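You operate a simulated robot arm through the tools that you are given. There is no shell and no other tool. Be economical: measure what you need, move in short steps, check, and stop when the job is done.

You run a simulated robot arm. Do the job below in one go: nothing can be reset, and whatever is moved stays where it is left.

## Task
Make a coffee with a splash of milk in the red mug.
Fine: push the plunger down before you pour. Milk from the white jug first, then coffee up to the line; stand jug and press back. The other mug on the table stays empty. Set down upright: white jug, coffee press.

It is judged by the outcome, as a careful person would: the job done as asked, and still so three seconds after it is handed in. It fails if anything else is knocked over, pushed out of place, dropped, spilled or broken.

## Robot
A 6-joint arm with a two-finger parallel gripper, fixed in place. Base frame: the origin is at the foot of the arm, x ahead of it, y to its left, z up; the work surface is at about z = 0. Units: mm, degrees, N and s.
With the tool pointing down near the work surface it reaches from about 140 to 580 mm from the base axis. Its first joint turns from -66.0 to 66.0 degrees. Payload 2.1 kg.
Tool frame: the origin (TCP) lies between the finger pads and is the grasp point; the fingertips stand 30 mm ahead of it; z points along the fingers, y is the line along which they close. The gripper opens to 94 mm. The fingers are 28 mm wide and 10 mm thick; the gripper's body (50 by 96 mm) begins 55 mm behind the TCP.
Orientation is that of the tool frame in the base frame, as a unit quaternion [w, x, y, z]. With the fingers straight down and closing along the base's y, the tool's x points along the base's -x, its y along +y and its z along -z.

## Interface
- The arm moves only by the tool nudge_tool. Its argument "rows" is a list of rows, each a list of 7 numbers: the shift along the tool's x, y, z in units of 30 mm (1.0 is 30 mm), then the turn, a rotation vector about the tool's x, y, z in units of 6 degrees (1.0 is 6 degrees), then the gripper command, from -1 (fully open) to 1 (shut), values between in proportion. In form: [[tx, ty, tz, rx, ry, rz, gripper], ...]. A call has 1 to 8 rows; each row shifts and turns the commanded pose from where the row before left it, along the tool's axes as they then stand. A call with a number of a shift or a turn outside -1 to 1 is refused whole. Each row takes 0.2 s and may step no farther than 50 mm and 8.6 degrees from the row before; otherwise, or with a gripper value out of range, the whole call is refused. Where a pose cannot be reached the arm comes as near as it can. A force on the tool above 40 N (or 10 N above the force at the start of the call, whichever is more), or a blocked arm, ends the call early, and 0.2 s more pass. The fingers move at their own pace (about 72 mm/s each) and stop on an object; they squeeze with about 25 N. The grip force told is the motor's: it shows also when the fingers shut on nothing. Time passes only in rows, and 0.2 s behind the last, so rows that do not move let the fingers close. It gives the time, the measured TCP pose, the force on the tool (base axes), the opening and the grip force at its end, in the units of the frame above (readings bear some noise), with the torque about the TCP (base axes, N m) and any sound that the robot's microphone picked up, and new pictures: "views" is both (left out), scene, wrist or none.
- Cameras (640 x 400 px; columns grow to the right, rows downward): "scene" is fixed at [49.1, -363.7, 485.5]; the picture's right is [0.83, -0.56, 0.00], its down [-0.31, -0.46, -0.84] and it looks along [0.47, 0.69, -0.55] (base axes); focal length 214 px, centre (320, 200). "wrist" rides on the gripper at [76, 14, -102] in the tool frame; the picture's right is [-0.18, 0.98, 0.00], its down [-0.75, -0.14, -0.64] and it looks along [-0.63, -0.12, 0.77] (tool axes); focal length 243 px, centre (320, 200). There is no depth. A picture from a camera that has moved, and an enlarged one, comes with that camera's place and axes in the base frame and with its lens.
- inspect(camera, box): a new picture of the part [left, top, right, bottom] of that camera's present view, enlarged. No time passes.
- close_job(): hands the job in; it is judged then, once.

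Go step by step. Nothing tells you positions but the pictures and the camera data: compare them with the known pose of the tool, close in by small moves and look again before you grip or let go. The budget is 120 turns and 200 pictures, counting those below and the enlarged ones. Unless the task says otherwise, let go and move clear before handing in, and close with one line.

The tools are called after "Request:" as name(argument=value, ...) on one line, values as JSON. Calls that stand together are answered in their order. nudge_tool: Moves the arm, as the interface text tells. Its arguments: {"type":"object","properties":{"rows":{"type":"array","items":{"type":"array","items":{"type":"number"}}},"views":{"type":"string","enum":["both","scene","wrist","none"]}},"required":["rows"]} The other tools are called the same way: inspect (camera, box) takes an enlarged picture of a part of a camera's view; close_job () hands the job in.

At the start:

```text
time_s: 0.0
tcp_pos: [386.6, -4.1, 418.6]
ee_rot: [0.0, 0.0, 1.0, 0.0]
wrist_force: [0.8, -0.1, -1.0]
moment: [-0.02, -0.03, 0.02]
gripper_width: 93.8
gripper_force: 0.1
```

scene: 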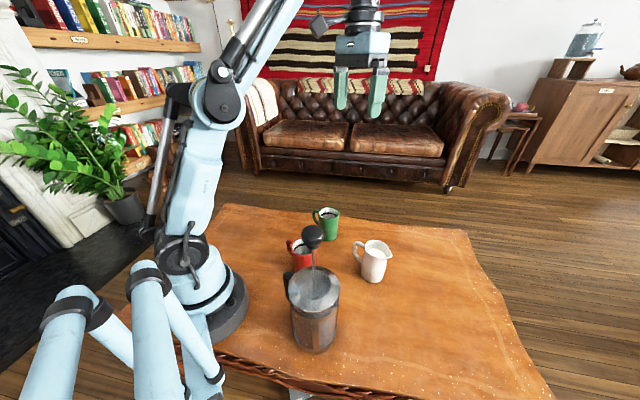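
wrist: 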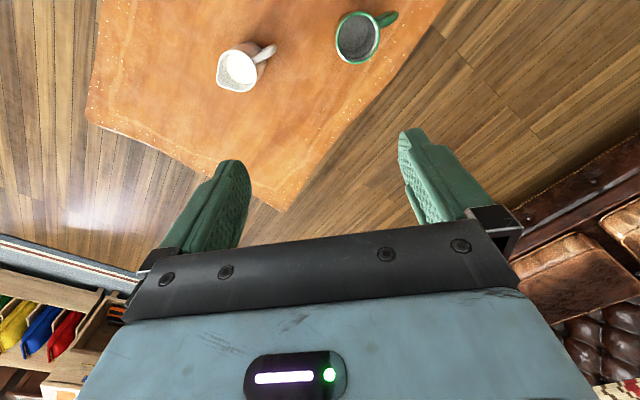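

I see a French press with its plunger up, a red mug behind it, a green mug and a white jug. I'll look closer to measure positions.

Request:
inspect(camera="scene", box=[260, 190, 420, 290])

Request:
inspect(camera="scene", box=[240, 210, 400, 370])

Request:
inspect(camera="wrist", box=[200, 0, 420, 110])

```text
4.00 times, centred on (340, 240) of scene
camera zoom: at [49.1, -363.7, 485.5], right [0.83, -0.56, 0.0], down [-0.31, -0.46, -0.84], along [0.47, 0.69, -0.55], focal length 858 px, centre (240, 40)
```

zoom: 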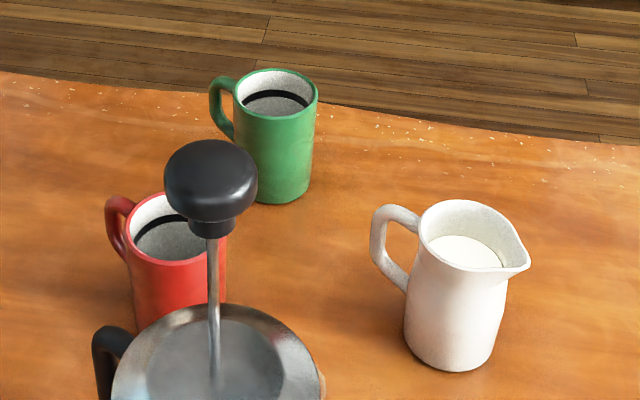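

```text
2.50 times, centred on (320, 290) of scene
camera zoom: at [49.1, -363.7, 485.5], right [0.83, -0.56, 0.0], down [-0.31, -0.46, -0.84], along [0.47, 0.69, -0.55], focal length 536 px, centre (320, -25)
```

zoom: 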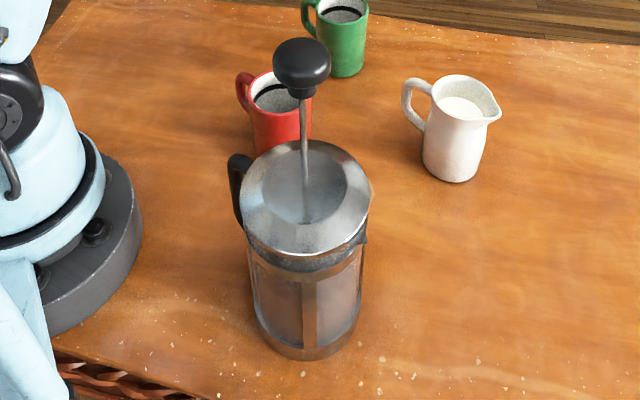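

```text
2.91 times, centred on (310, 55) of wrist
camera zoom: at [309.3, 10.9, 521.8], right [0.18, 0.98, 0.0], down [0.75, -0.14, 0.64], along [0.63, -0.12, -0.77], focal length 706 px, centre (349, 622)
```

zoom: 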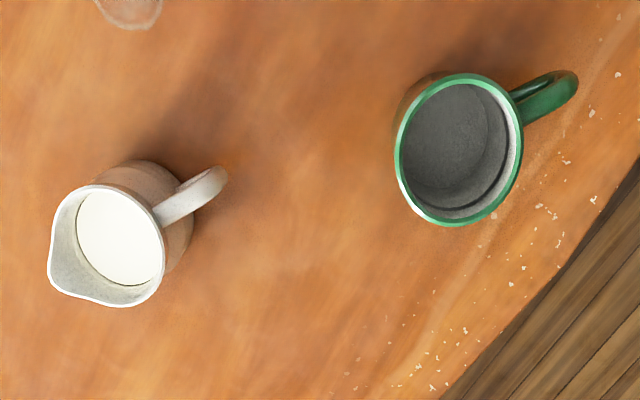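

Estimates: jug about (371,-140) with its spout at azimuth -62°, red mug about (230,-29), green mug (365,52), press about (153,-194) with its knob near z = 305. I'll move high towards the press with the gripper shut and look again.

Request:
nudge_tool(rows=[[0.6, -0.8, 0, 0, 0, 0, 1], [0.6, -0.8, 0, 0, 0, 0, 1], [0.6, -0.8, 0, 0, 0, 0, 1], [0.6, -0.8, 0, 0, 0, 0, 1], [0.6, -0.8, 0, 0, 0, 0, 1], [0.6, -0.8, 0, 0, 0, 0, 1], [0.6, -0.8, 0, 0, 0, 0, 1]])

```text
time_s: 1.6
tcp_pos: [258.9, -169.7, 417.2]
ee_rot: [0.0, 0.0, 1.0, 0.0]
wrist_force: [1.3, 0.1, 0.0]
moment: [0.01, 0.03, 0.02]
gripper_width: 0.0
gripper_force: 25.1
camera wrist: at [182.2, -155.8, 520.9], right [0.18, 0.98, 0.0], down [0.75, -0.14, 0.64], along [0.63, -0.12, -0.77], focal length 243 px, centre (320, 200)
```

scene: 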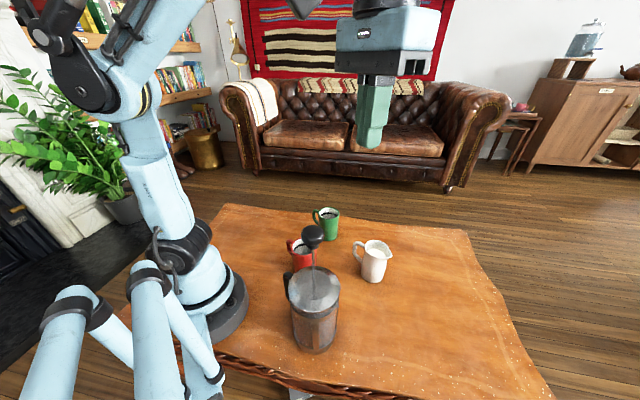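
wrist: 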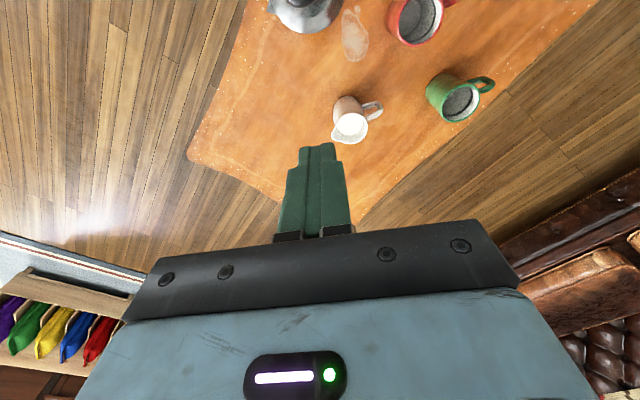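

Red mug confirmed at about (231,-30) and the jug nearby as estimated. I'll move over the press, staying above the knob.

Request:
nudge_tool(rows=[[0.7, -0.2, 0, 0, 0, 0, 1], [0.7, -0.2, 0, 0, 0, 0, 1], [0.7, -0.2, 0, 0, 0, 0, 1], [0.7, -0.2, 0, 0, 0, 0, 1]])

```text
time_s: 2.6
tcp_pos: [173.9, -194.3, 418.9]
ee_rot: [-0.001, 0.0, 1.0, 0.0]
wrist_force: [-0.5, 0.5, 0.1]
moment: [-0.01, -0.02, -0.01]
gripper_width: 0.2
gripper_force: 25.1
camera wrist: at [98.1, -179.9, 522.1], right [0.18, 0.98, 0.0], down [0.75, -0.14, 0.64], along [0.63, -0.12, -0.77], focal length 243 px, centre (320, 200)
```

scene: 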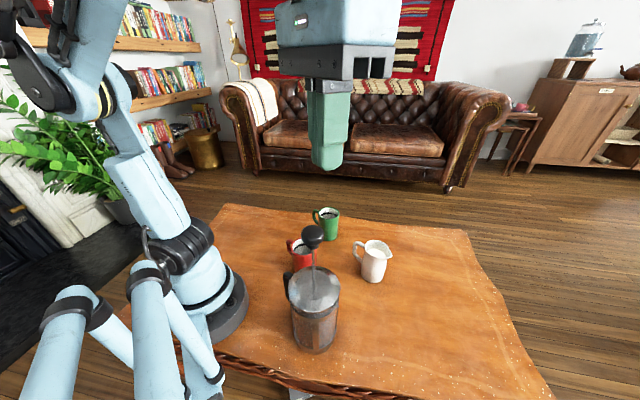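
wrist: 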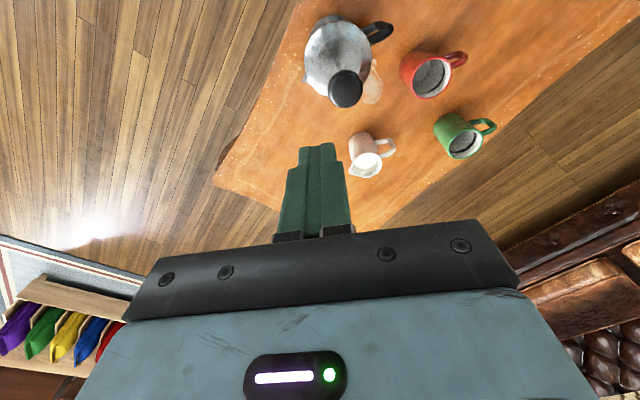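

Request:
inspect(camera="wrist", box=[280, 0, 480, 125])

Request:
inspect(camera="scene", box=[265, 215, 365, 365])

```text
3.20 times, centred on (380, 62) of wrist
camera zoom: at [98.1, -179.9, 522.1], right [0.18, 0.98, 0.0], down [0.75, -0.14, 0.64], along [0.63, -0.12, -0.77], focal length 776 px, centre (128, 640)
```

zoom: 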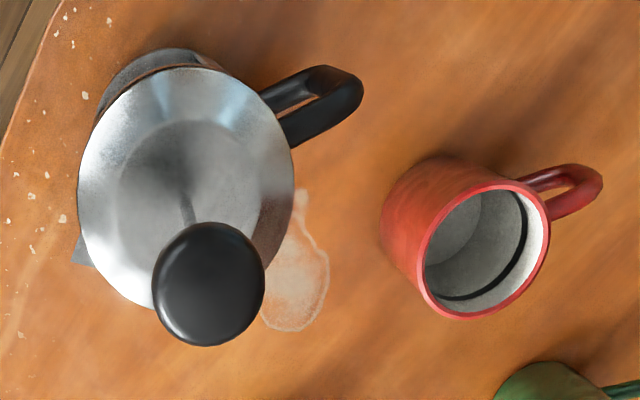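

```text
2.67 times, centred on (315, 290) of scene
camera zoom: at [49.1, -363.7, 485.5], right [0.83, -0.56, 0.0], down [-0.31, -0.46, -0.84], along [0.47, 0.69, -0.55], focal length 572 px, centre (333, -40)
```

zoom: 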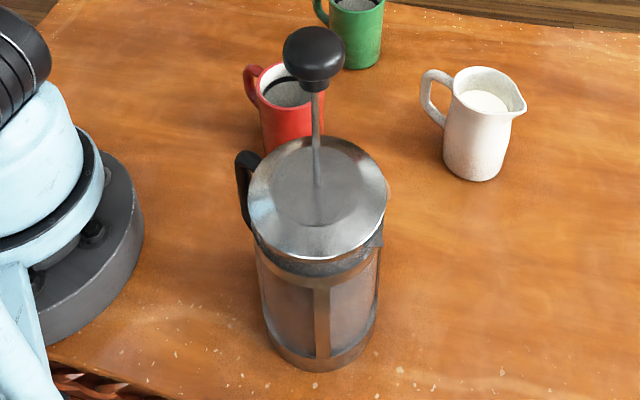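

Triangulated: the knob is at about (169,-170,273), the press axis about (167,-172), the lid near z = 155 and the spout at azimuth about -70°. I'll centre over the knob and come down.

Request:
nudge_tool(rows=[[0.08, 0.4, 0.3, 0, 0, 0, 1], [0.08, 0.4, 0.6, 0, 0, 0, 1], [0, 0, 0.9, 0, 0, 0, 1], [0, 0, 0.7, 0, 0, 0, 1]])

```text
time_s: 3.6
tcp_pos: [172.0, -173.4, 342.4]
ee_rot: [0.001, 0.0, 1.0, 0.0]
wrist_force: [-0.2, -0.2, 0.8]
moment: [-0.02, 0.0, -0.03]
gripper_width: 0.0
gripper_force: 25.0
camera wrist: at [95.8, -158.1, 446.1], right [0.18, 0.98, 0.0], down [0.75, -0.14, 0.64], along [0.63, -0.12, -0.77], focal length 243 px, centre (320, 200)
```

scene: 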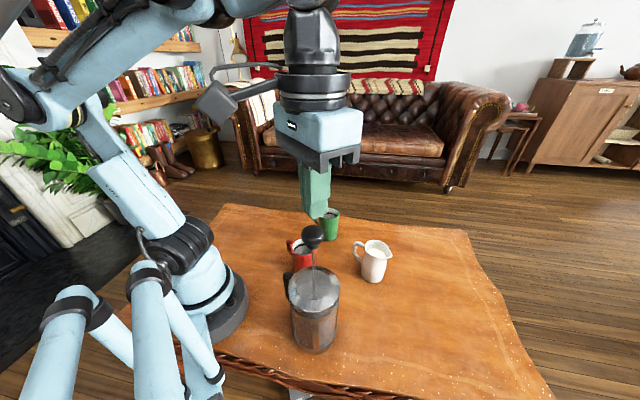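
wrist: 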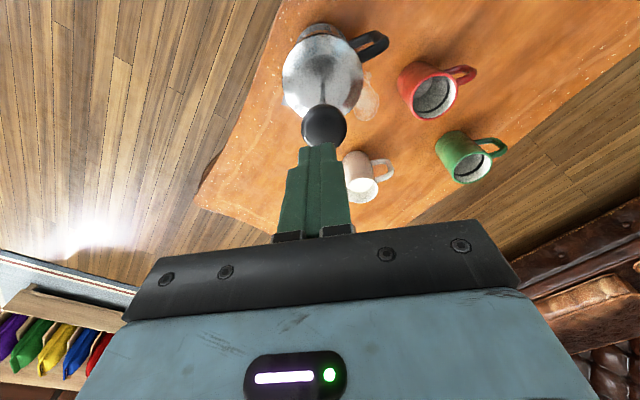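

The knob lines up at about (169,-169). I'll make contact and press down in small steps.

Request:
nudge_tool(rows=[[0.08, 0.13, 0.3, 0, 0, 0, 1], [0, 0, 0.3, 0, 0, 0, 1], [0, 0, 0.3, 0, 0, 0, 1], [0, 0, 0.3, 0, 0, 0, 1], [0, 0, 0.3, 0, 0, 0, 1], [0, 0, 0.3, 0, 0, 0, 1]])

```text
time_s: 5.0
tcp_pos: [168.8, -169.2, 289.1]
ee_rot: [0.0, 0.0, 1.0, 0.0]
wrist_force: [0.4, 0.6, 2.9]
moment: [-0.02, 0.02, 0.0]
gripper_width: 0.0
gripper_force: 25.0
camera wrist: at [92.0, -153.4, 392.4], right [0.18, 0.98, 0.0], down [0.75, -0.14, 0.64], along [0.63, -0.12, -0.77], focal length 243 px, centre (320, 200)
```

scene: 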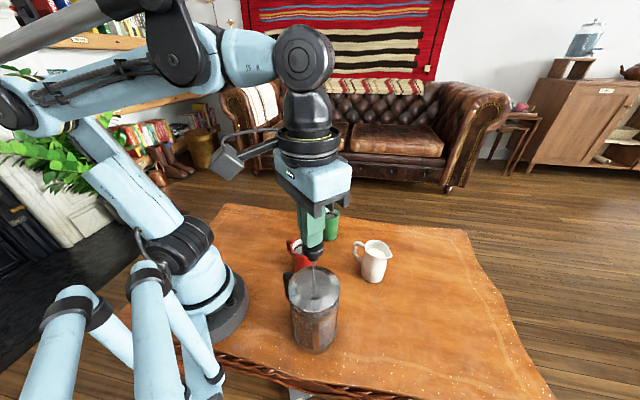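
wrist: 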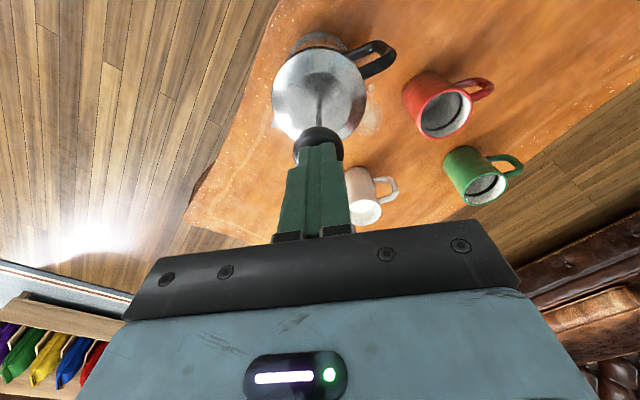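

Contact made, with the tips at z ≈ 259 and the knob going down under about 3 N. I'll keep pressing.

Request:
nudge_tool(rows=[[0, 0, 0.25, 0, 0, 0, 1], [0, 0, 0.25, 0, 0, 0, 1], [0, 0, 0.25, 0, 0, 0, 1], [0, 0, 0.25, 0, 0, 0, 1], [0, 0, 0.25, 0, 0, 0, 1], [0, 0, 0.25, 0, 0, 0, 1]])

```text
time_s: 6.4
tcp_pos: [170.1, -169.6, 243.8]
ee_rot: [0.001, 0.0, 1.0, 0.0]
wrist_force: [-0.6, 0.9, 0.4]
moment: [0.1, 0.08, -0.01]
gripper_width: 0.2
gripper_force: 25.2
camera wrist: at [93.0, -154.2, 346.6], right [0.18, 0.98, 0.0], down [0.75, -0.14, 0.64], along [0.63, -0.12, -0.77], focal length 243 px, centre (320, 200)
```

scene: 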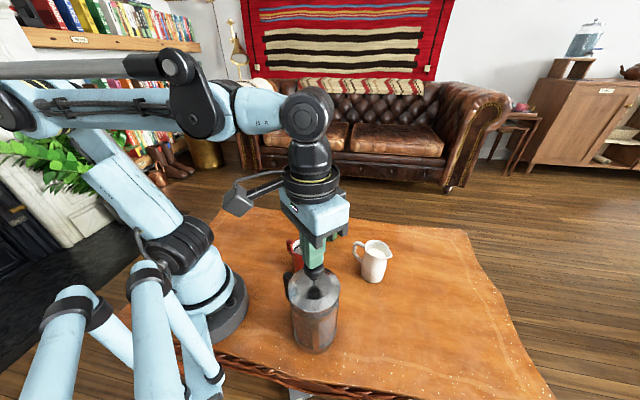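
wrist: 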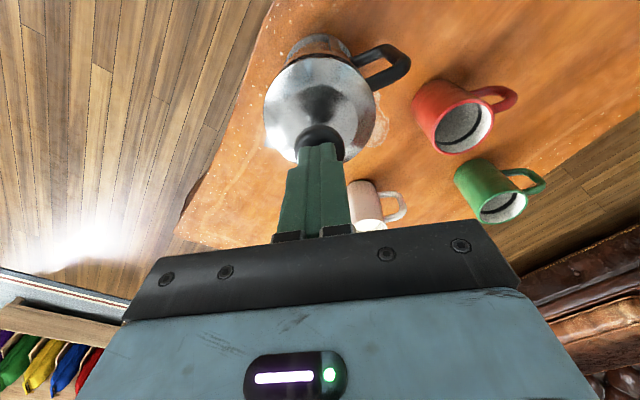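

Still moving, so I'll press on until it bottoms out.

Request:
nudge_tool(rows=[[0, 0, 0.2, 0, 0, 0, 1], [0, 0, 0.2, 0, 0, 0, 1], [0, 0, 0.2, 0, 0, 0, 1], [0, 0, 0.2, 0, 0, 0, 1], [0, 0, 0.2, 0, 0, 0, 1]], views="wrist")

```text
time_s: 7.1
tcp_pos: [170.2, -168.6, 233.9]
ee_rot: [0.001, 0.0, 1.0, -0.001]
wrist_force: [0.9, 0.7, 11.6]
moment: [0.03, 0.0, 0.03]
gripper_width: 0.0
gripper_force: 25.2
heard: click
stopped in row 3: the force on the tool passed its limit at 56 N (the readings are from after the stop); the commanded pose is now the measured one
camera wrist: at [93.0, -154.1, 337.9], right [0.18, 0.98, 0.0], down [0.75, -0.14, 0.64], along [0.63, -0.12, -0.77], focal length 243 px, centre (320, 200)
```

wrist: 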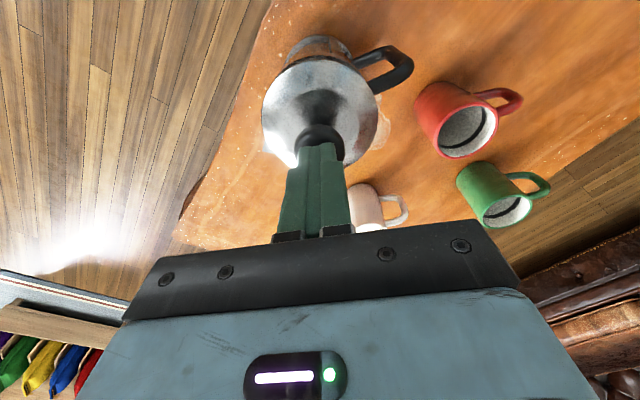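

The plunger clicked home, with the knob top now at z ≈ 204. I'll retreat up and look at the press profile.

Request:
nudge_tool(rows=[[0, 0, -0.8, 0, 0, 0, 1], [0, 0, -0.9, 0, 0, 0, 1], [-0.5, 0.1, -0.9, 0, 0, 0, 1], [-0.9, 0.1, 0, 0, 0, 0, 0], [-0.9, 0.1, 0, 0, 0, 0, -1], [-0.9, 0.1, 0, 0, 0, 0, -1], [-0.9, 0.1, 0, 0, 0, 0, -1]], views="scene")

Request:
inspect(camera="scene", box=[265, 245, 365, 365])

Request:
inspect(camera="wrist", box=[200, 0, 440, 150])

```text
time_s: 8.7
tcp_pos: [292.5, -156.0, 312.7]
ee_rot: [0.001, 0.0, 1.0, 0.001]
wrist_force: [-0.5, -0.5, -0.2]
moment: [0.0, 0.02, 0.01]
gripper_width: 94.1
gripper_force: 0.1
```

scene: 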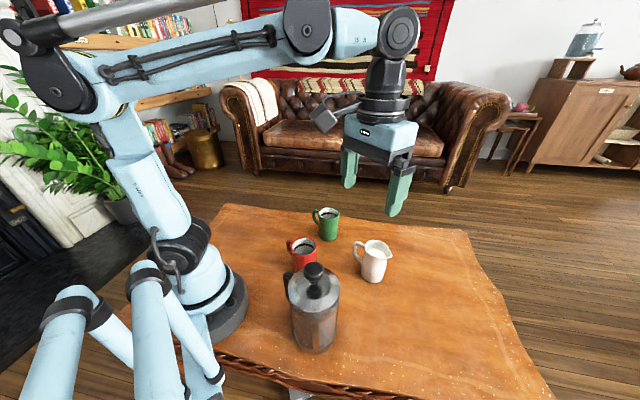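

```text
3.33 times, centred on (315, 305) of scene
camera zoom: at [49.0, -363.7, 485.5], right [0.83, -0.56, 0.0], down [-0.31, -0.46, -0.84], along [0.47, 0.69, -0.55], focal length 715 px, centre (337, -150)
```

zoom: 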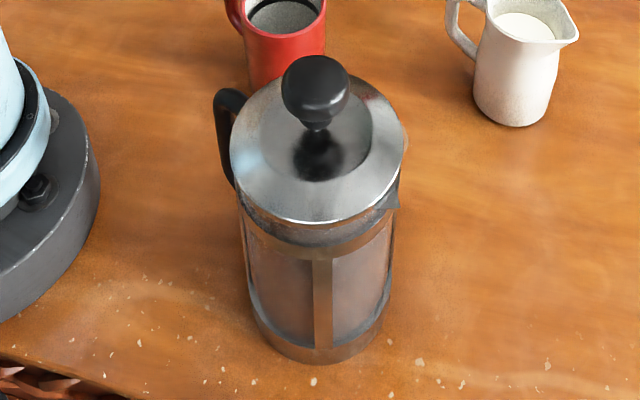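

```text
2.67 times, centred on (320, 75) of wrist
camera zoom: at [215.8, -139.6, 415.5], right [0.18, 0.98, 0.0], down [0.75, -0.14, 0.64], along [0.63, -0.12, -0.77], focal length 647 px, centre (320, 533)
```

zoom: 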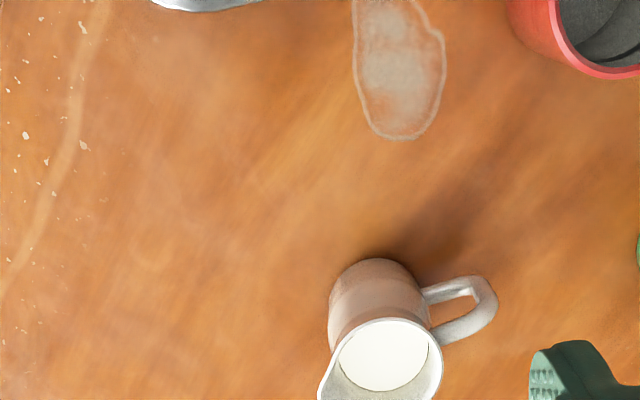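

The press lid looks about 90 mm across and its body about 86 mm; I'll decide on that grip later. First the jug: move above it and yaw so the fingers straddle it across the spout–handle line.

Request:
nudge_tool(rows=[[-0.85, 0.2, 0.4, 0, 0, 0, -1], [-0.85, 0.2, 0.4, 0, 0, 0, -1], [-0.85, 0.2, 0.4, 0, 0, 0, -1], [0, 0, 0, 0, 0, 1, -1], [0, 0, 0, 0, 0, 1, -1], [0, 0, 0, 0, 0, 1, -1], [0, 0, 0, 0, 0, 1, -1], [0, 0, 0, 0, 0, 1, -1]], views="none")

Request:
nudge_tool(rows=[[0, 0, 0, 0, 0, 1, -1], [0, 0, 0, 0, 0, 1, -1], [0, 0, 0, 0, 0, 1, -1], [0, 0, 0, 0, 0, 1, -1], [0, 0, 0, 0, 0, 1, -1], [0, 0, 0, 0, 0, 1, -1]])

```text
time_s: 10.5
tcp_pos: [367.8, -137.3, 275.6]
ee_rot: [0.001, 0.26, 0.966, -0.001]
wrist_force: [-0.9, 0.1, -0.1]
moment: [-0.02, -0.02, -0.01]
gripper_width: 94.0
gripper_force: 0.1
```

```text
time_s: 11.9
tcp_pos: [367.0, -134.2, 276.6]
ee_rot: [0.0, 0.545, 0.838, 0.0]
wrist_force: [-0.1, -0.4, 0.3]
moment: [-0.03, 0.0, 0.0]
gripper_width: 93.8
gripper_force: 0.1
camera wrist: at [350.2, -59.8, 379.6], right [0.97, 0.23, 0.0], down [0.18, -0.75, 0.64], along [0.15, -0.63, -0.77], focal length 243 px, centre (320, 200)
```

scene: 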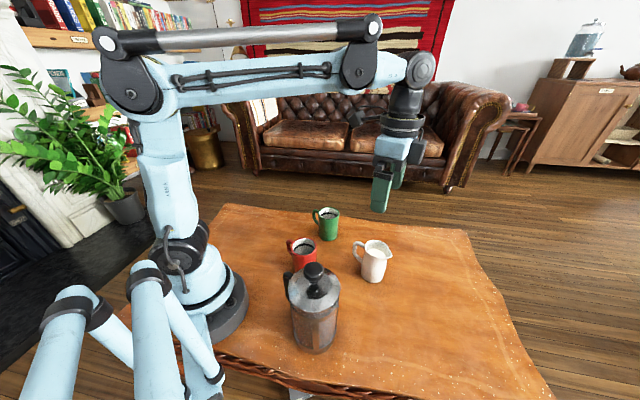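
wrist: 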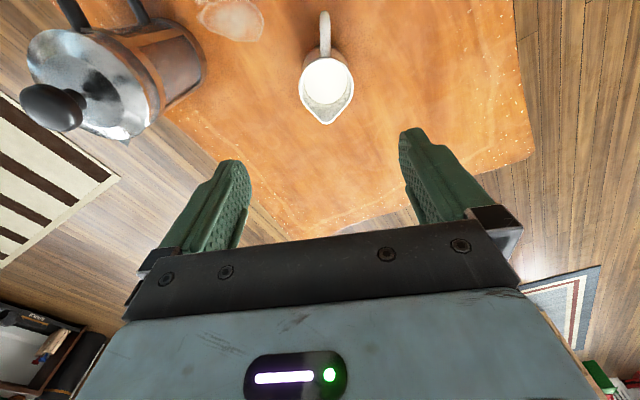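

Request:
inspect(camera="wrist", box=[260, 0, 400, 140])

Request:
inspect(camera="wrist", box=[0, 0, 260, 150])

```text
2.86 times, centred on (330, 70) of wrist
camera zoom: at [350.2, -59.8, 379.6], right [0.97, 0.23, 0.0], down [0.18, -0.75, 0.64], along [0.15, -0.63, -0.77], focal length 693 px, centre (291, 571)
```

zoom: 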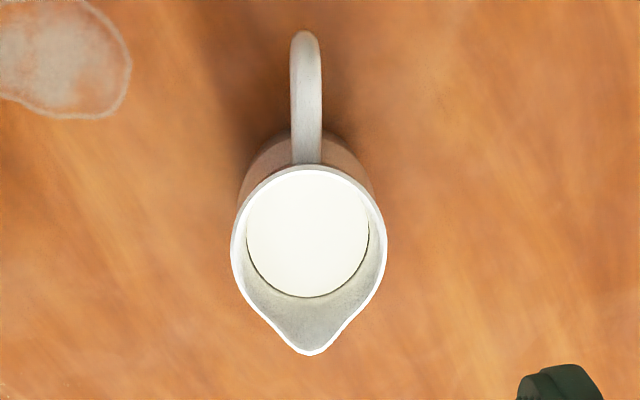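

```text
2.46 times, centred on (130, 75) of wrist
camera zoom: at [350.2, -59.8, 379.6], right [0.97, 0.23, 0.0], down [0.18, -0.75, 0.64], along [0.15, -0.63, -0.77], focal length 597 px, centre (788, 508)
```

zoom: 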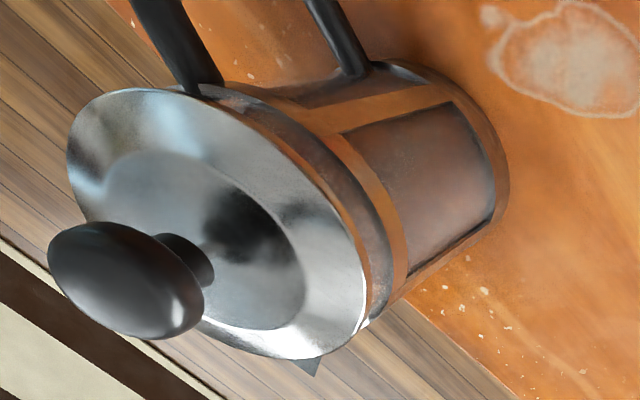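

The jug spout is at azimuth about -75° and the jug axis about (373,-133). I'll correct yaw and position, then descend part-way.

Request:
nudge_tool(rows=[[-0.05, 0.2, 0, 0, 0, 0.75, -1], [0, 0, 0.5, 0, 0, 0.75, -1], [0, 0, 0.9, 0, 0, 0, -1], [0, 0, 0.9, 0, 0, 0, -1], [0, 0, 0.9, 0, 0, 0, -1], [0, 0, 0.7, 0, 0, 0, -1]])

```text
time_s: 13.3
tcp_pos: [375.4, -135.9, 158.5]
ee_rot: [0.001, 0.609, 0.793, -0.001]
wrist_force: [0.0, -0.1, 0.1]
moment: [0.02, 0.0, 0.02]
gripper_width: 93.9
gripper_force: 0.0
camera wrist: at [369.4, -56.8, 261.4], right [1.0, 0.08, 0.0], down [0.06, -0.76, 0.64], along [0.05, -0.64, -0.77], focal length 243 px, centre (320, 200)
```

scene: 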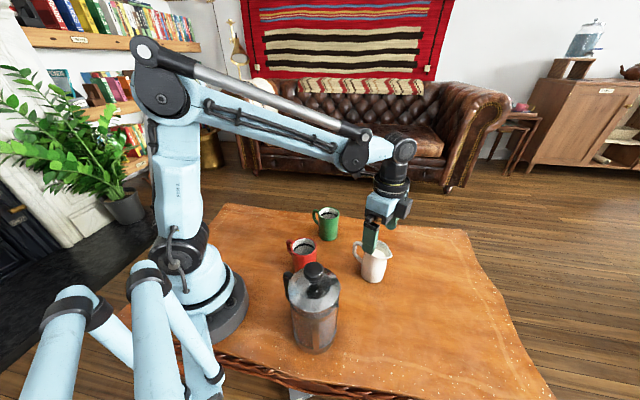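
wrist: 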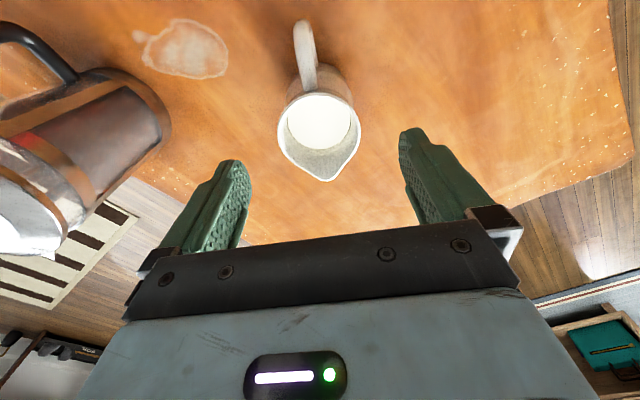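

Slight shift towards the jug axis, then down beside it.

Request:
nudge_tool(rows=[[0.2, 0, 0.3, 0, 0, 0, -1], [0, 0, 0.6, 0, 0, 0, -1], [0, 0, 0.6, 0, 0, 0, -1], [0, 0, 0.5, 0, 0, 0, -1]])

Request:
inspect(camera="scene", box=[320, 180, 440, 300])

```text
time_s: 14.3
tcp_pos: [373.5, -129.1, 99.3]
ee_rot: [0.0, 0.609, 0.793, 0.0]
wrist_force: [0.1, -0.4, 0.4]
moment: [0.0, 0.0, 0.0]
gripper_width: 94.0
gripper_force: 0.0
camera wrist: at [367.5, -50.6, 202.5], right [1.0, 0.08, 0.0], down [0.06, -0.76, 0.64], along [0.05, -0.64, -0.77], focal length 243 px, centre (320, 200)
```

scene: 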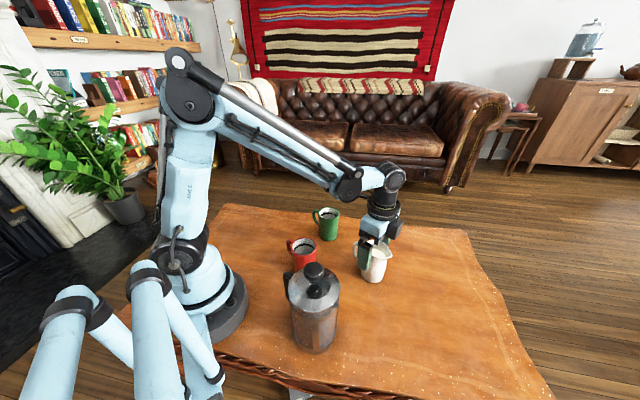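
wrist: 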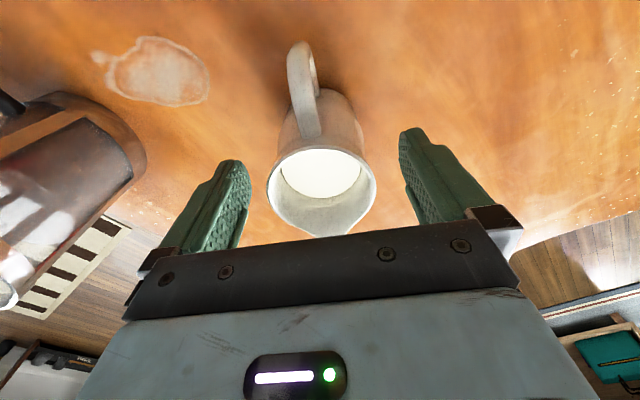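

```text
3.33 times, centred on (380, 240) of scene
camera zoom: at [49.1, -363.7, 485.5], right [0.83, -0.56, 0.0], down [-0.31, -0.46, -0.84], along [0.47, 0.69, -0.55], focal length 715 px, centre (120, 67)
```

zoom: 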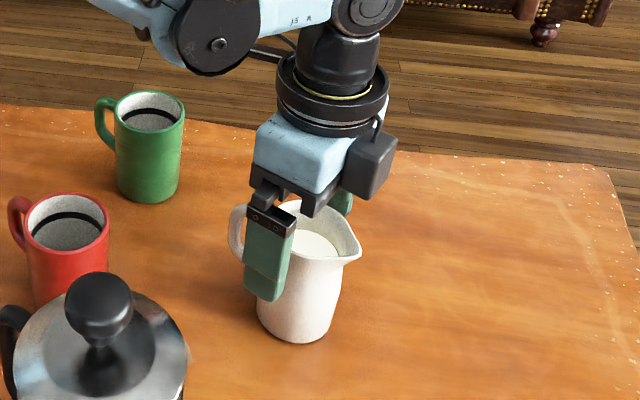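

Well centred. I'll descend to z ≈ 62 and close.

Request:
nudge_tool(rows=[[-0.05, 0, 0.6, 0, 0, 0, -1], [0, 0, 0.65, 0, 0, 0, -1], [0, 0, 0, 0, 0, 0, -0.2], [0, 0, 0, 0, 0, 0, 1], [0, 0, 0, 0, 0, 0, 1], [0, 0, 0, 0, 0, 0, 1]])

```text
time_s: 15.7
tcp_pos: [374.3, -130.7, 62.7]
ee_rot: [0.001, 0.609, 0.794, 0.0]
wrist_force: [-1.0, 0.2, 0.7]
moment: [-0.05, -0.02, -0.01]
gripper_width: 60.5
gripper_force: 25.0
camera wrist: at [369.5, -53.1, 165.6], right [1.0, 0.08, 0.0], down [0.06, -0.76, 0.64], along [0.05, -0.64, -0.77], focal length 243 px, centre (320, 200)
```

scene: 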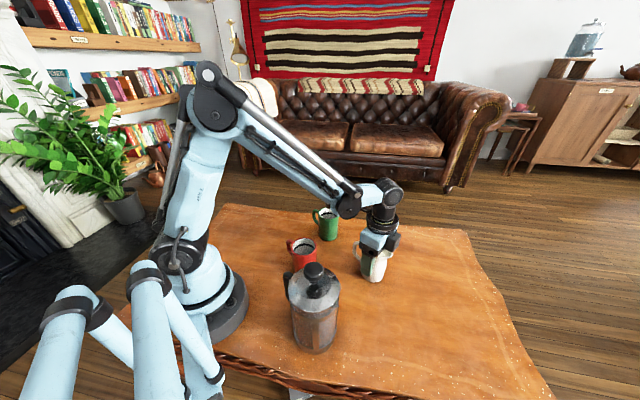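
wrist: 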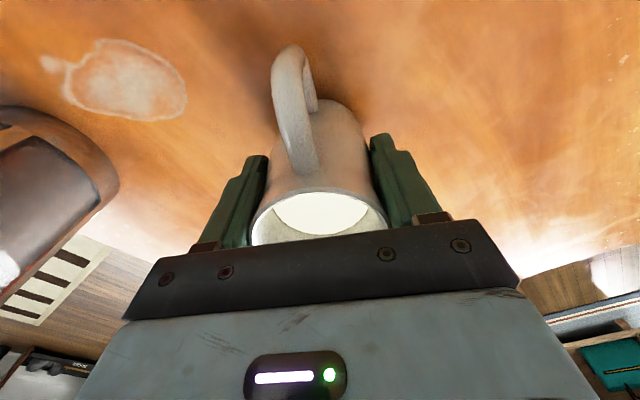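

The jug is held (60.5 mm). I'll lift it straight up gently and read its weight.

Request:
nudge_tool(rows=[[0, 0, -0.3, 0, 0, 0, 1], [0, 0, -0.7, 0, 0, 0, 1], [0, 0, -0.9, 0, 0, 0, 1], [0, 0, -0.9, 0, 0, 0, 1], [0, 0, -0.9, 0, 0, 0, 1], [0, 0, -0.7, 0, 0, 0, 1], [0, 0, -0.3, 0, 0, 0, 1], [0, 0, 0, 0, 0, 0, 1]], views="scene")

```text
time_s: 17.5
tcp_pos: [373.7, -130.8, 204.0]
ee_rot: [0.001, 0.609, 0.793, -0.001]
wrist_force: [0.2, -0.3, -3.0]
moment: [-0.05, 0.01, 0.0]
gripper_width: 60.5
gripper_force: 24.7
```

scene: 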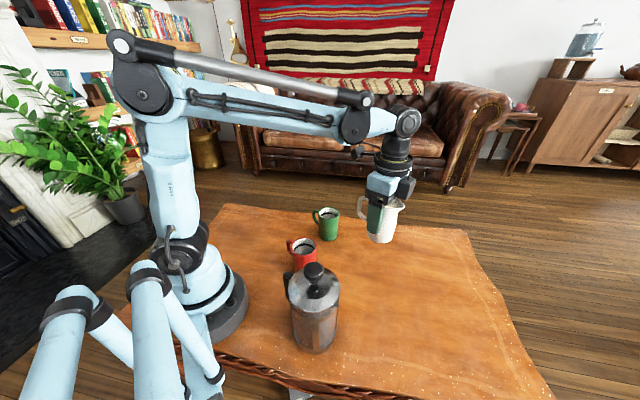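

It's held firmly at about 3 N. Now I'll carry it to the far left of the red mug, high up.

Request:
nudge_tool(rows=[[0.4, -0.235, 0, 0, 0, 0, 1], [0.8, -0.472, 0, 0, 0, 0, 1], [0.9, -0.531, 0, 0, 0, 0, 1], [0.9, -0.531, 0, 0, 0, 0, 1], [0.9, -0.531, 0, 0, 0, 0, 1], [0.9, -0.531, 0, 0, 0, 0, 1], [0.9, -0.531, 0, 0, 0, 0, 1], [0.4, -0.235, 0, 0, 0, 0, 1]])

```text
time_s: 19.3
tcp_pos: [221.8, 18.7, 204.0]
ee_rot: [0.0, 0.61, 0.793, -0.001]
wrist_force: [-0.9, -1.0, -3.5]
moment: [0.0, -0.02, -0.04]
gripper_width: 60.5
gripper_force: 24.7
camera wrist: at [216.1, 97.0, 305.8], right [1.0, 0.08, 0.0], down [0.06, -0.76, 0.64], along [0.05, -0.64, -0.77], focal length 243 px, centre (320, 200)
```

scene: 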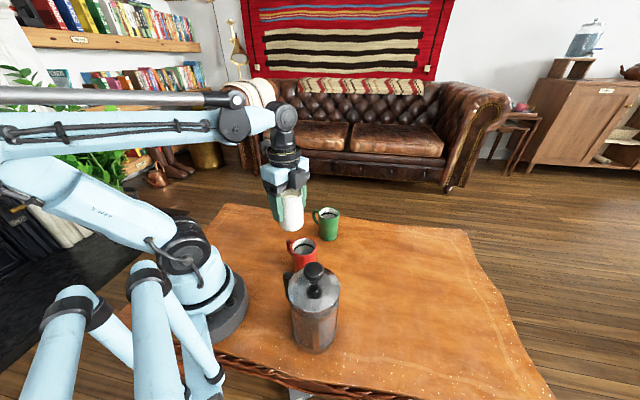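
wrist: 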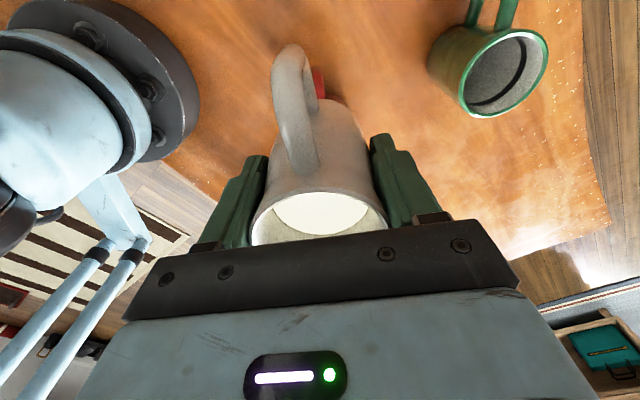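

I'm to the left of the red mug with the spout facing it. I'll tilt to 24° with the spout tip held above the mug.

Request:
nudge_tool(rows=[[0.123, -0.07, 0.367, 0, 1, 0, 1], [0.084, 0, 0.377, 0, 1, 0, 1], [0.044, 0, 0.384, 0, 1, 0, 1], [0.004, 0, 0.387, 0, 1, 0, 1]])

Request:
inspect(camera="scene", box=[240, 160, 360, 280])

```text
time_s: 20.3
tcp_pos: [215.8, 33.1, 159.2]
ee_rot: [-0.165, 0.595, 0.776, 0.127]
wrist_force: [-0.9, -0.5, -2.3]
moment: [-0.02, -0.02, -0.03]
gripper_width: 60.8
gripper_force: 25.0
camera wrist: at [222.8, 63.7, 284.3], right [0.99, 0.09, -0.07], down [0.11, -0.95, 0.28], along [-0.04, -0.29, -0.96], focal length 243 px, centre (320, 200)
```

scene: 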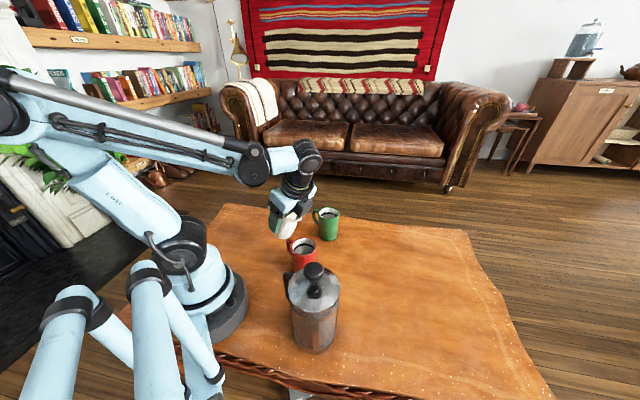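
wrist: 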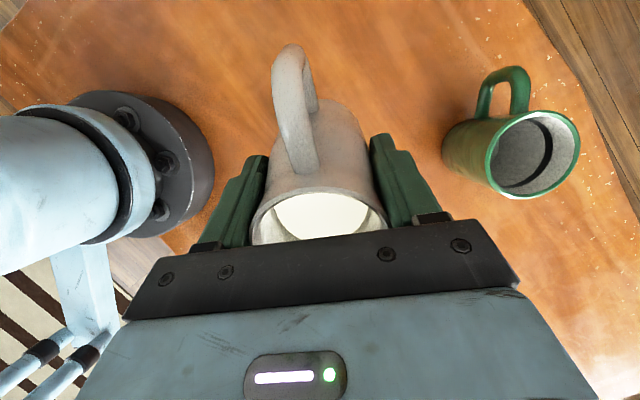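

```text
3.33 times, centred on (300, 220) of scene
camera zoom: at [49.1, -363.7, 485.5], right [0.83, -0.56, 0.0], down [-0.31, -0.46, -0.84], along [0.47, 0.69, -0.55], focal length 715 px, centre (387, 133)
```

zoom: 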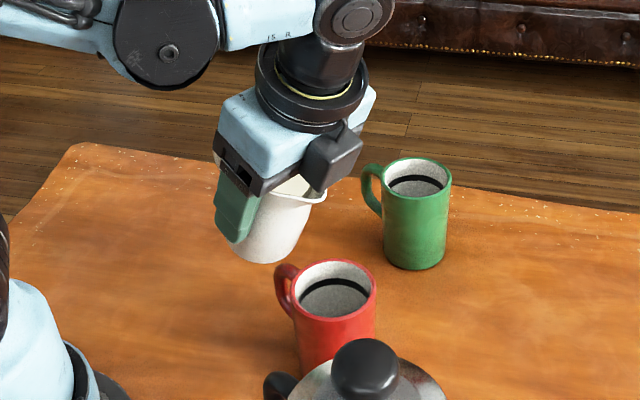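

The spout tip is where predicted and the mug interior is visible. I'll tilt to 30° and watch.

Request:
nudge_tool(rows=[[-0.137, 0, 0.34, 0, 1, 0, 1], [0, 0, 0, 0, 0, 0, 1]], views="none")

Request:
inspect(camera="scene", box=[260, 180, 340, 270])

Request:
inspect(camera="wrist", box=[220, 150, 420, 260])

```text
time_s: 20.9
tcp_pos: [216.9, 33.3, 148.2]
ee_rot: [-0.206, 0.587, 0.766, 0.159]
wrist_force: [-2.2, 6.9, 17.8]
moment: [0.55, 0.16, 0.02]
gripper_width: 60.6
gripper_force: 25.0
```

```text
4.44 times, centred on (300, 225) of scene
camera zoom: at [49.0, -363.7, 485.5], right [0.83, -0.56, 0.0], down [-0.31, -0.46, -0.84], along [0.47, 0.69, -0.55], focal length 953 px, centre (409, 89)
```

zoom: 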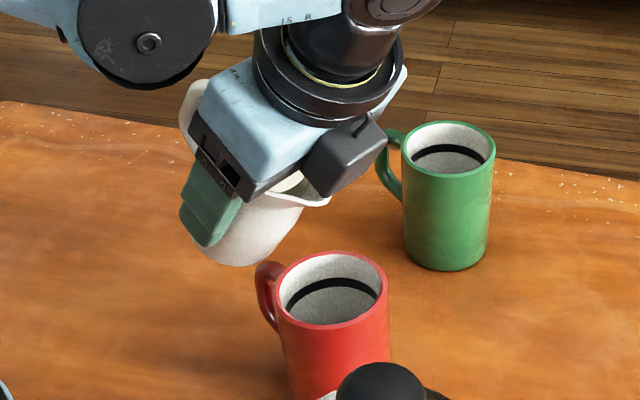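

```text
3.20 times, centred on (320, 205) of wrist
camera zoom: at [226.4, 51.2, 276.0], right [0.99, 0.1, -0.09], down [0.12, -0.98, 0.18], along [-0.07, -0.18, -0.98], focal length 776 px, centre (320, 184)
```

zoom: 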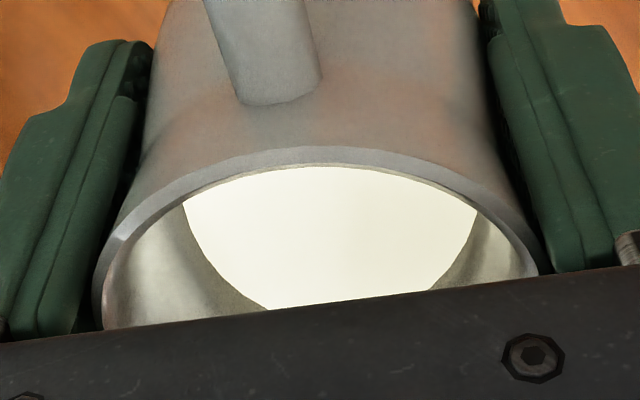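

The upward force jumped: the jug's underside has met the red mug's handle, which points straight back towards the jug. I'll lift off at once.

Request:
nudge_tool(rows=[[0.417, 0, -0.72, 0, 0, 0, 1], [0.25, 0, -0.433, 0, 0, 0, 1]])

Request:
inspect(camera="scene", box=[260, 190, 340, 270])

```text
time_s: 21.5
tcp_pos: [216.5, 31.4, 188.6]
ee_rot: [-0.205, 0.588, 0.767, 0.157]
wrist_force: [0.6, -0.4, -3.6]
moment: [-0.02, -0.01, -0.01]
gripper_width: 60.9
gripper_force: 24.9
camera wrist: at [225.8, 51.5, 315.5], right [0.99, 0.1, -0.09], down [0.11, -0.98, 0.18], along [-0.07, -0.19, -0.98], focal length 243 px, centre (320, 200)
```

scene: 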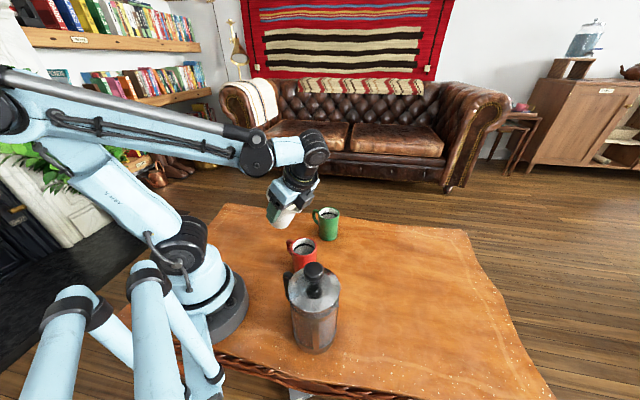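
wrist: 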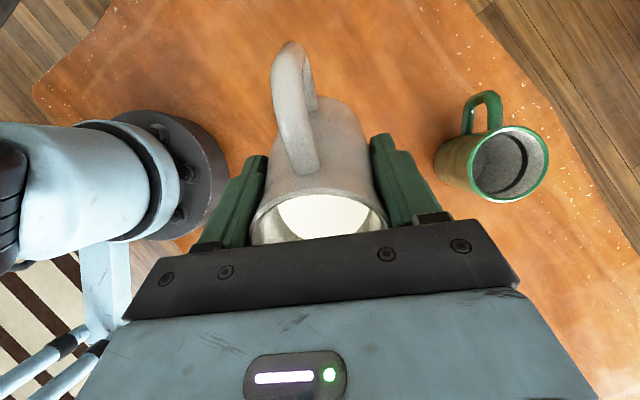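

```text
5.00 times, centred on (300, 230) of scene
camera zoom: at [49.1, -363.7, 485.5], right [0.83, -0.56, 0.0], down [-0.31, -0.46, -0.84], along [0.47, 0.69, -0.55], focal length 1072 px, centre (420, 50)
```

zoom: 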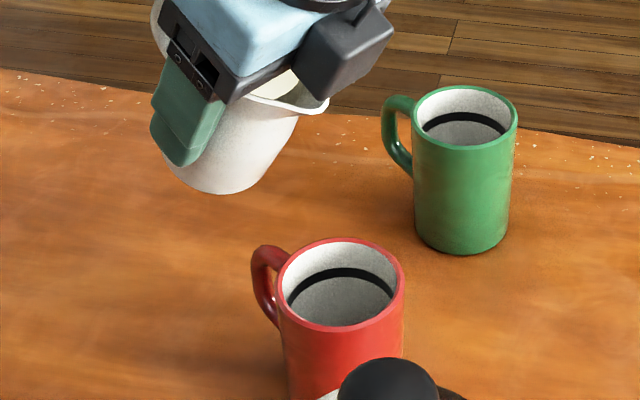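

The mug hasn't moved and stands upright. Its handle points to azimuth about 115°, so I'll come round and pour from azimuth 60° instead, untilting a bit first.

Request:
nudge_tool(rows=[[-0.163, 0.803, -0.094, 0, -1, 0, 1], [-0.175, 0.803, -0.07, 0, -1, 0, 1], [0, 0, 0, -0.309, 0, 0.951, 1], [0, 0, 0, -0.309, 0, 0.951, 1], [0, 0, 0, -0.309, 0, 0.951, 1], [0, 0, 0, -0.309, 0, 0.951, 1], [0, 0, 0, -0.309, 0, 0.951, 1], [0, 0, 0, -0.309, 0, 0.951, 1]], views="scene")

Request:
nudge_tool(rows=[[0, 0, 0, -0.309, 0, 0.951, 1], [0, 0, 0, -0.154, 0, 0.475, 1]])

```text
time_s: 23.3
tcp_pos: [265.9, 33.2, 187.2]
ee_rot: [-0.088, 0.815, 0.559, 0.129]
wrist_force: [-0.5, 0.1, -2.5]
moment: [-0.01, 0.02, 0.02]
gripper_width: 60.5
gripper_force: 24.4
```

scene: 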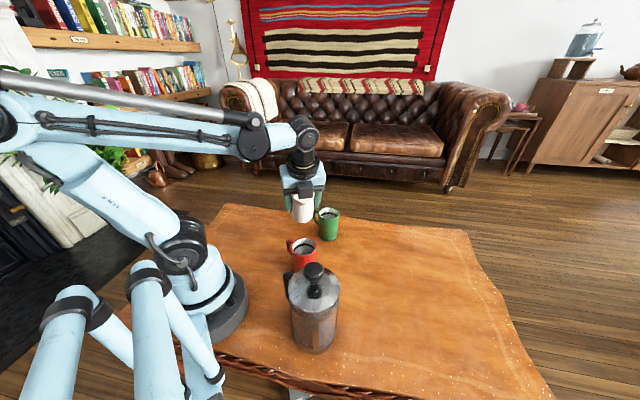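

```text
time_s: 23.9
tcp_pos: [267.6, 34.4, 188.9]
ee_rot: [-0.078, 0.856, 0.493, 0.136]
wrist_force: [0.5, 0.1, -4.2]
moment: [-0.05, 0.03, 0.02]
gripper_width: 60.7
gripper_force: 24.9
camera wrist: at [298.9, 63.3, 309.6], right [0.76, -0.64, -0.06], down [-0.58, -0.72, 0.38], along [-0.28, -0.26, -0.92], focal length 243 px, centre (320, 200)
```

scene: 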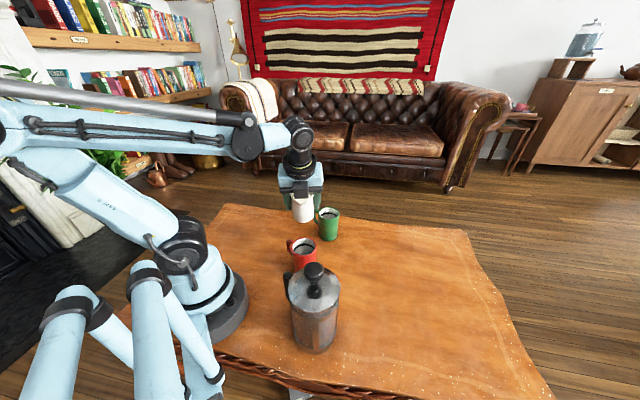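
wrist: 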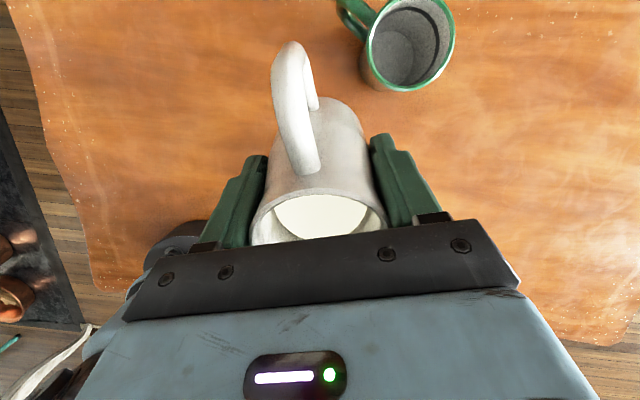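

Aligned at azimuth -120°. I'll lower and tilt to 30° with the tip over the mug.

Request:
nudge_tool(rows=[[-0.277, 0, 0.786, 0, 1, 0, 1], [-0.29, 0, 0.6, 0, 1, 0, 1], [0, 0, 0, 0, 0, 0, 1]], views="none")

Request:
inspect(camera="scene", box=[260, 180, 340, 270])

```text
time_s: 24.7
tcp_pos: [264.4, 34.0, 142.1]
ee_rot: [-0.13, 0.837, 0.482, 0.225]
wrist_force: [-0.1, 0.0, -3.5]
moment: [-0.06, 0.04, 0.02]
gripper_width: 60.6
gripper_force: 25.0
```

```text
4.44 times, centred on (300, 225) of scene
camera zoom: at [49.1, -363.7, 485.5], right [0.83, -0.56, 0.0], down [-0.31, -0.46, -0.84], along [0.47, 0.69, -0.55], focal length 953 px, centre (409, 89)
```

zoom: 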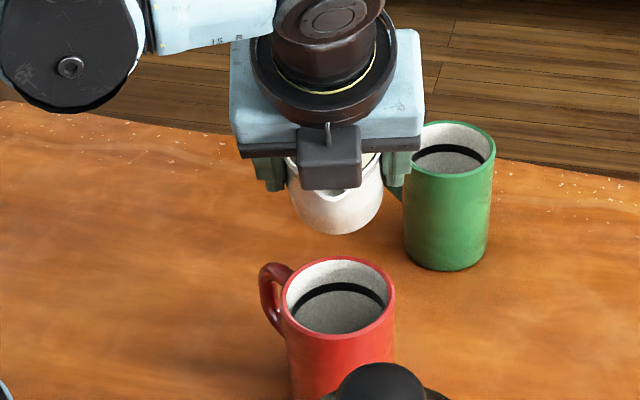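

Clear of everything. Tilt to 36° and hold a moment.

Request:
nudge_tool(rows=[[0.045, 0, -0.05, 0, 1, 0, 1], [0, 0, 0, 0, 0, 0, 1], [0, 0, 0, 0, 0, 0, 1]], views="none")

Request:
inspect(camera="scene", box=[260, 180, 340, 270])

```text
time_s: 25.5
tcp_pos: [266.6, 32.8, 145.2]
ee_rot: [-0.155, 0.823, 0.476, 0.268]
wrist_force: [-0.2, 0.1, -3.4]
moment: [-0.03, 0.0, 0.01]
gripper_width: 60.8
gripper_force: 24.7
```

```text
4.44 times, centred on (300, 225) of scene
camera zoom: at [49.1, -363.7, 485.5], right [0.83, -0.56, 0.0], down [-0.31, -0.46, -0.84], along [0.47, 0.69, -0.55], focal length 953 px, centre (409, 89)
```

zoom: 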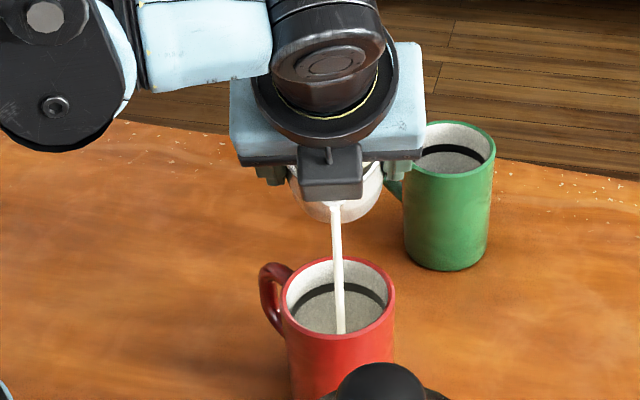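

Milk is flowing cleanly into the mug. I'll hold briefly and check the amount.

Request:
nudge_tool(rows=[[0, 0, 0, 0, 0, 0, 1], [0, 0, 0, 0, 0, 0, 1]], views="none")

Request:
inspect(camera="scene", box=[280, 210, 340, 270])

```text
time_s: 26.1
tcp_pos: [267.6, 33.4, 144.8]
ee_rot: [-0.155, 0.823, 0.476, 0.267]
wrist_force: [0.3, 0.5, -3.5]
moment: [-0.03, 0.02, -0.03]
gripper_width: 60.6
gripper_force: 24.6
```

```text
6.67 times, centred on (310, 240) of scene
camera zoom: at [49.1, -363.7, 485.5], right [0.83, -0.56, 0.0], down [-0.31, -0.46, -0.84], along [0.47, 0.69, -0.55], focal length 1430 px, centre (387, -67)
```

zoom: 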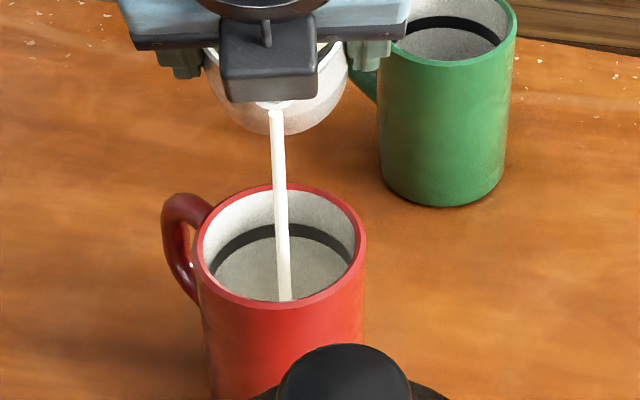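

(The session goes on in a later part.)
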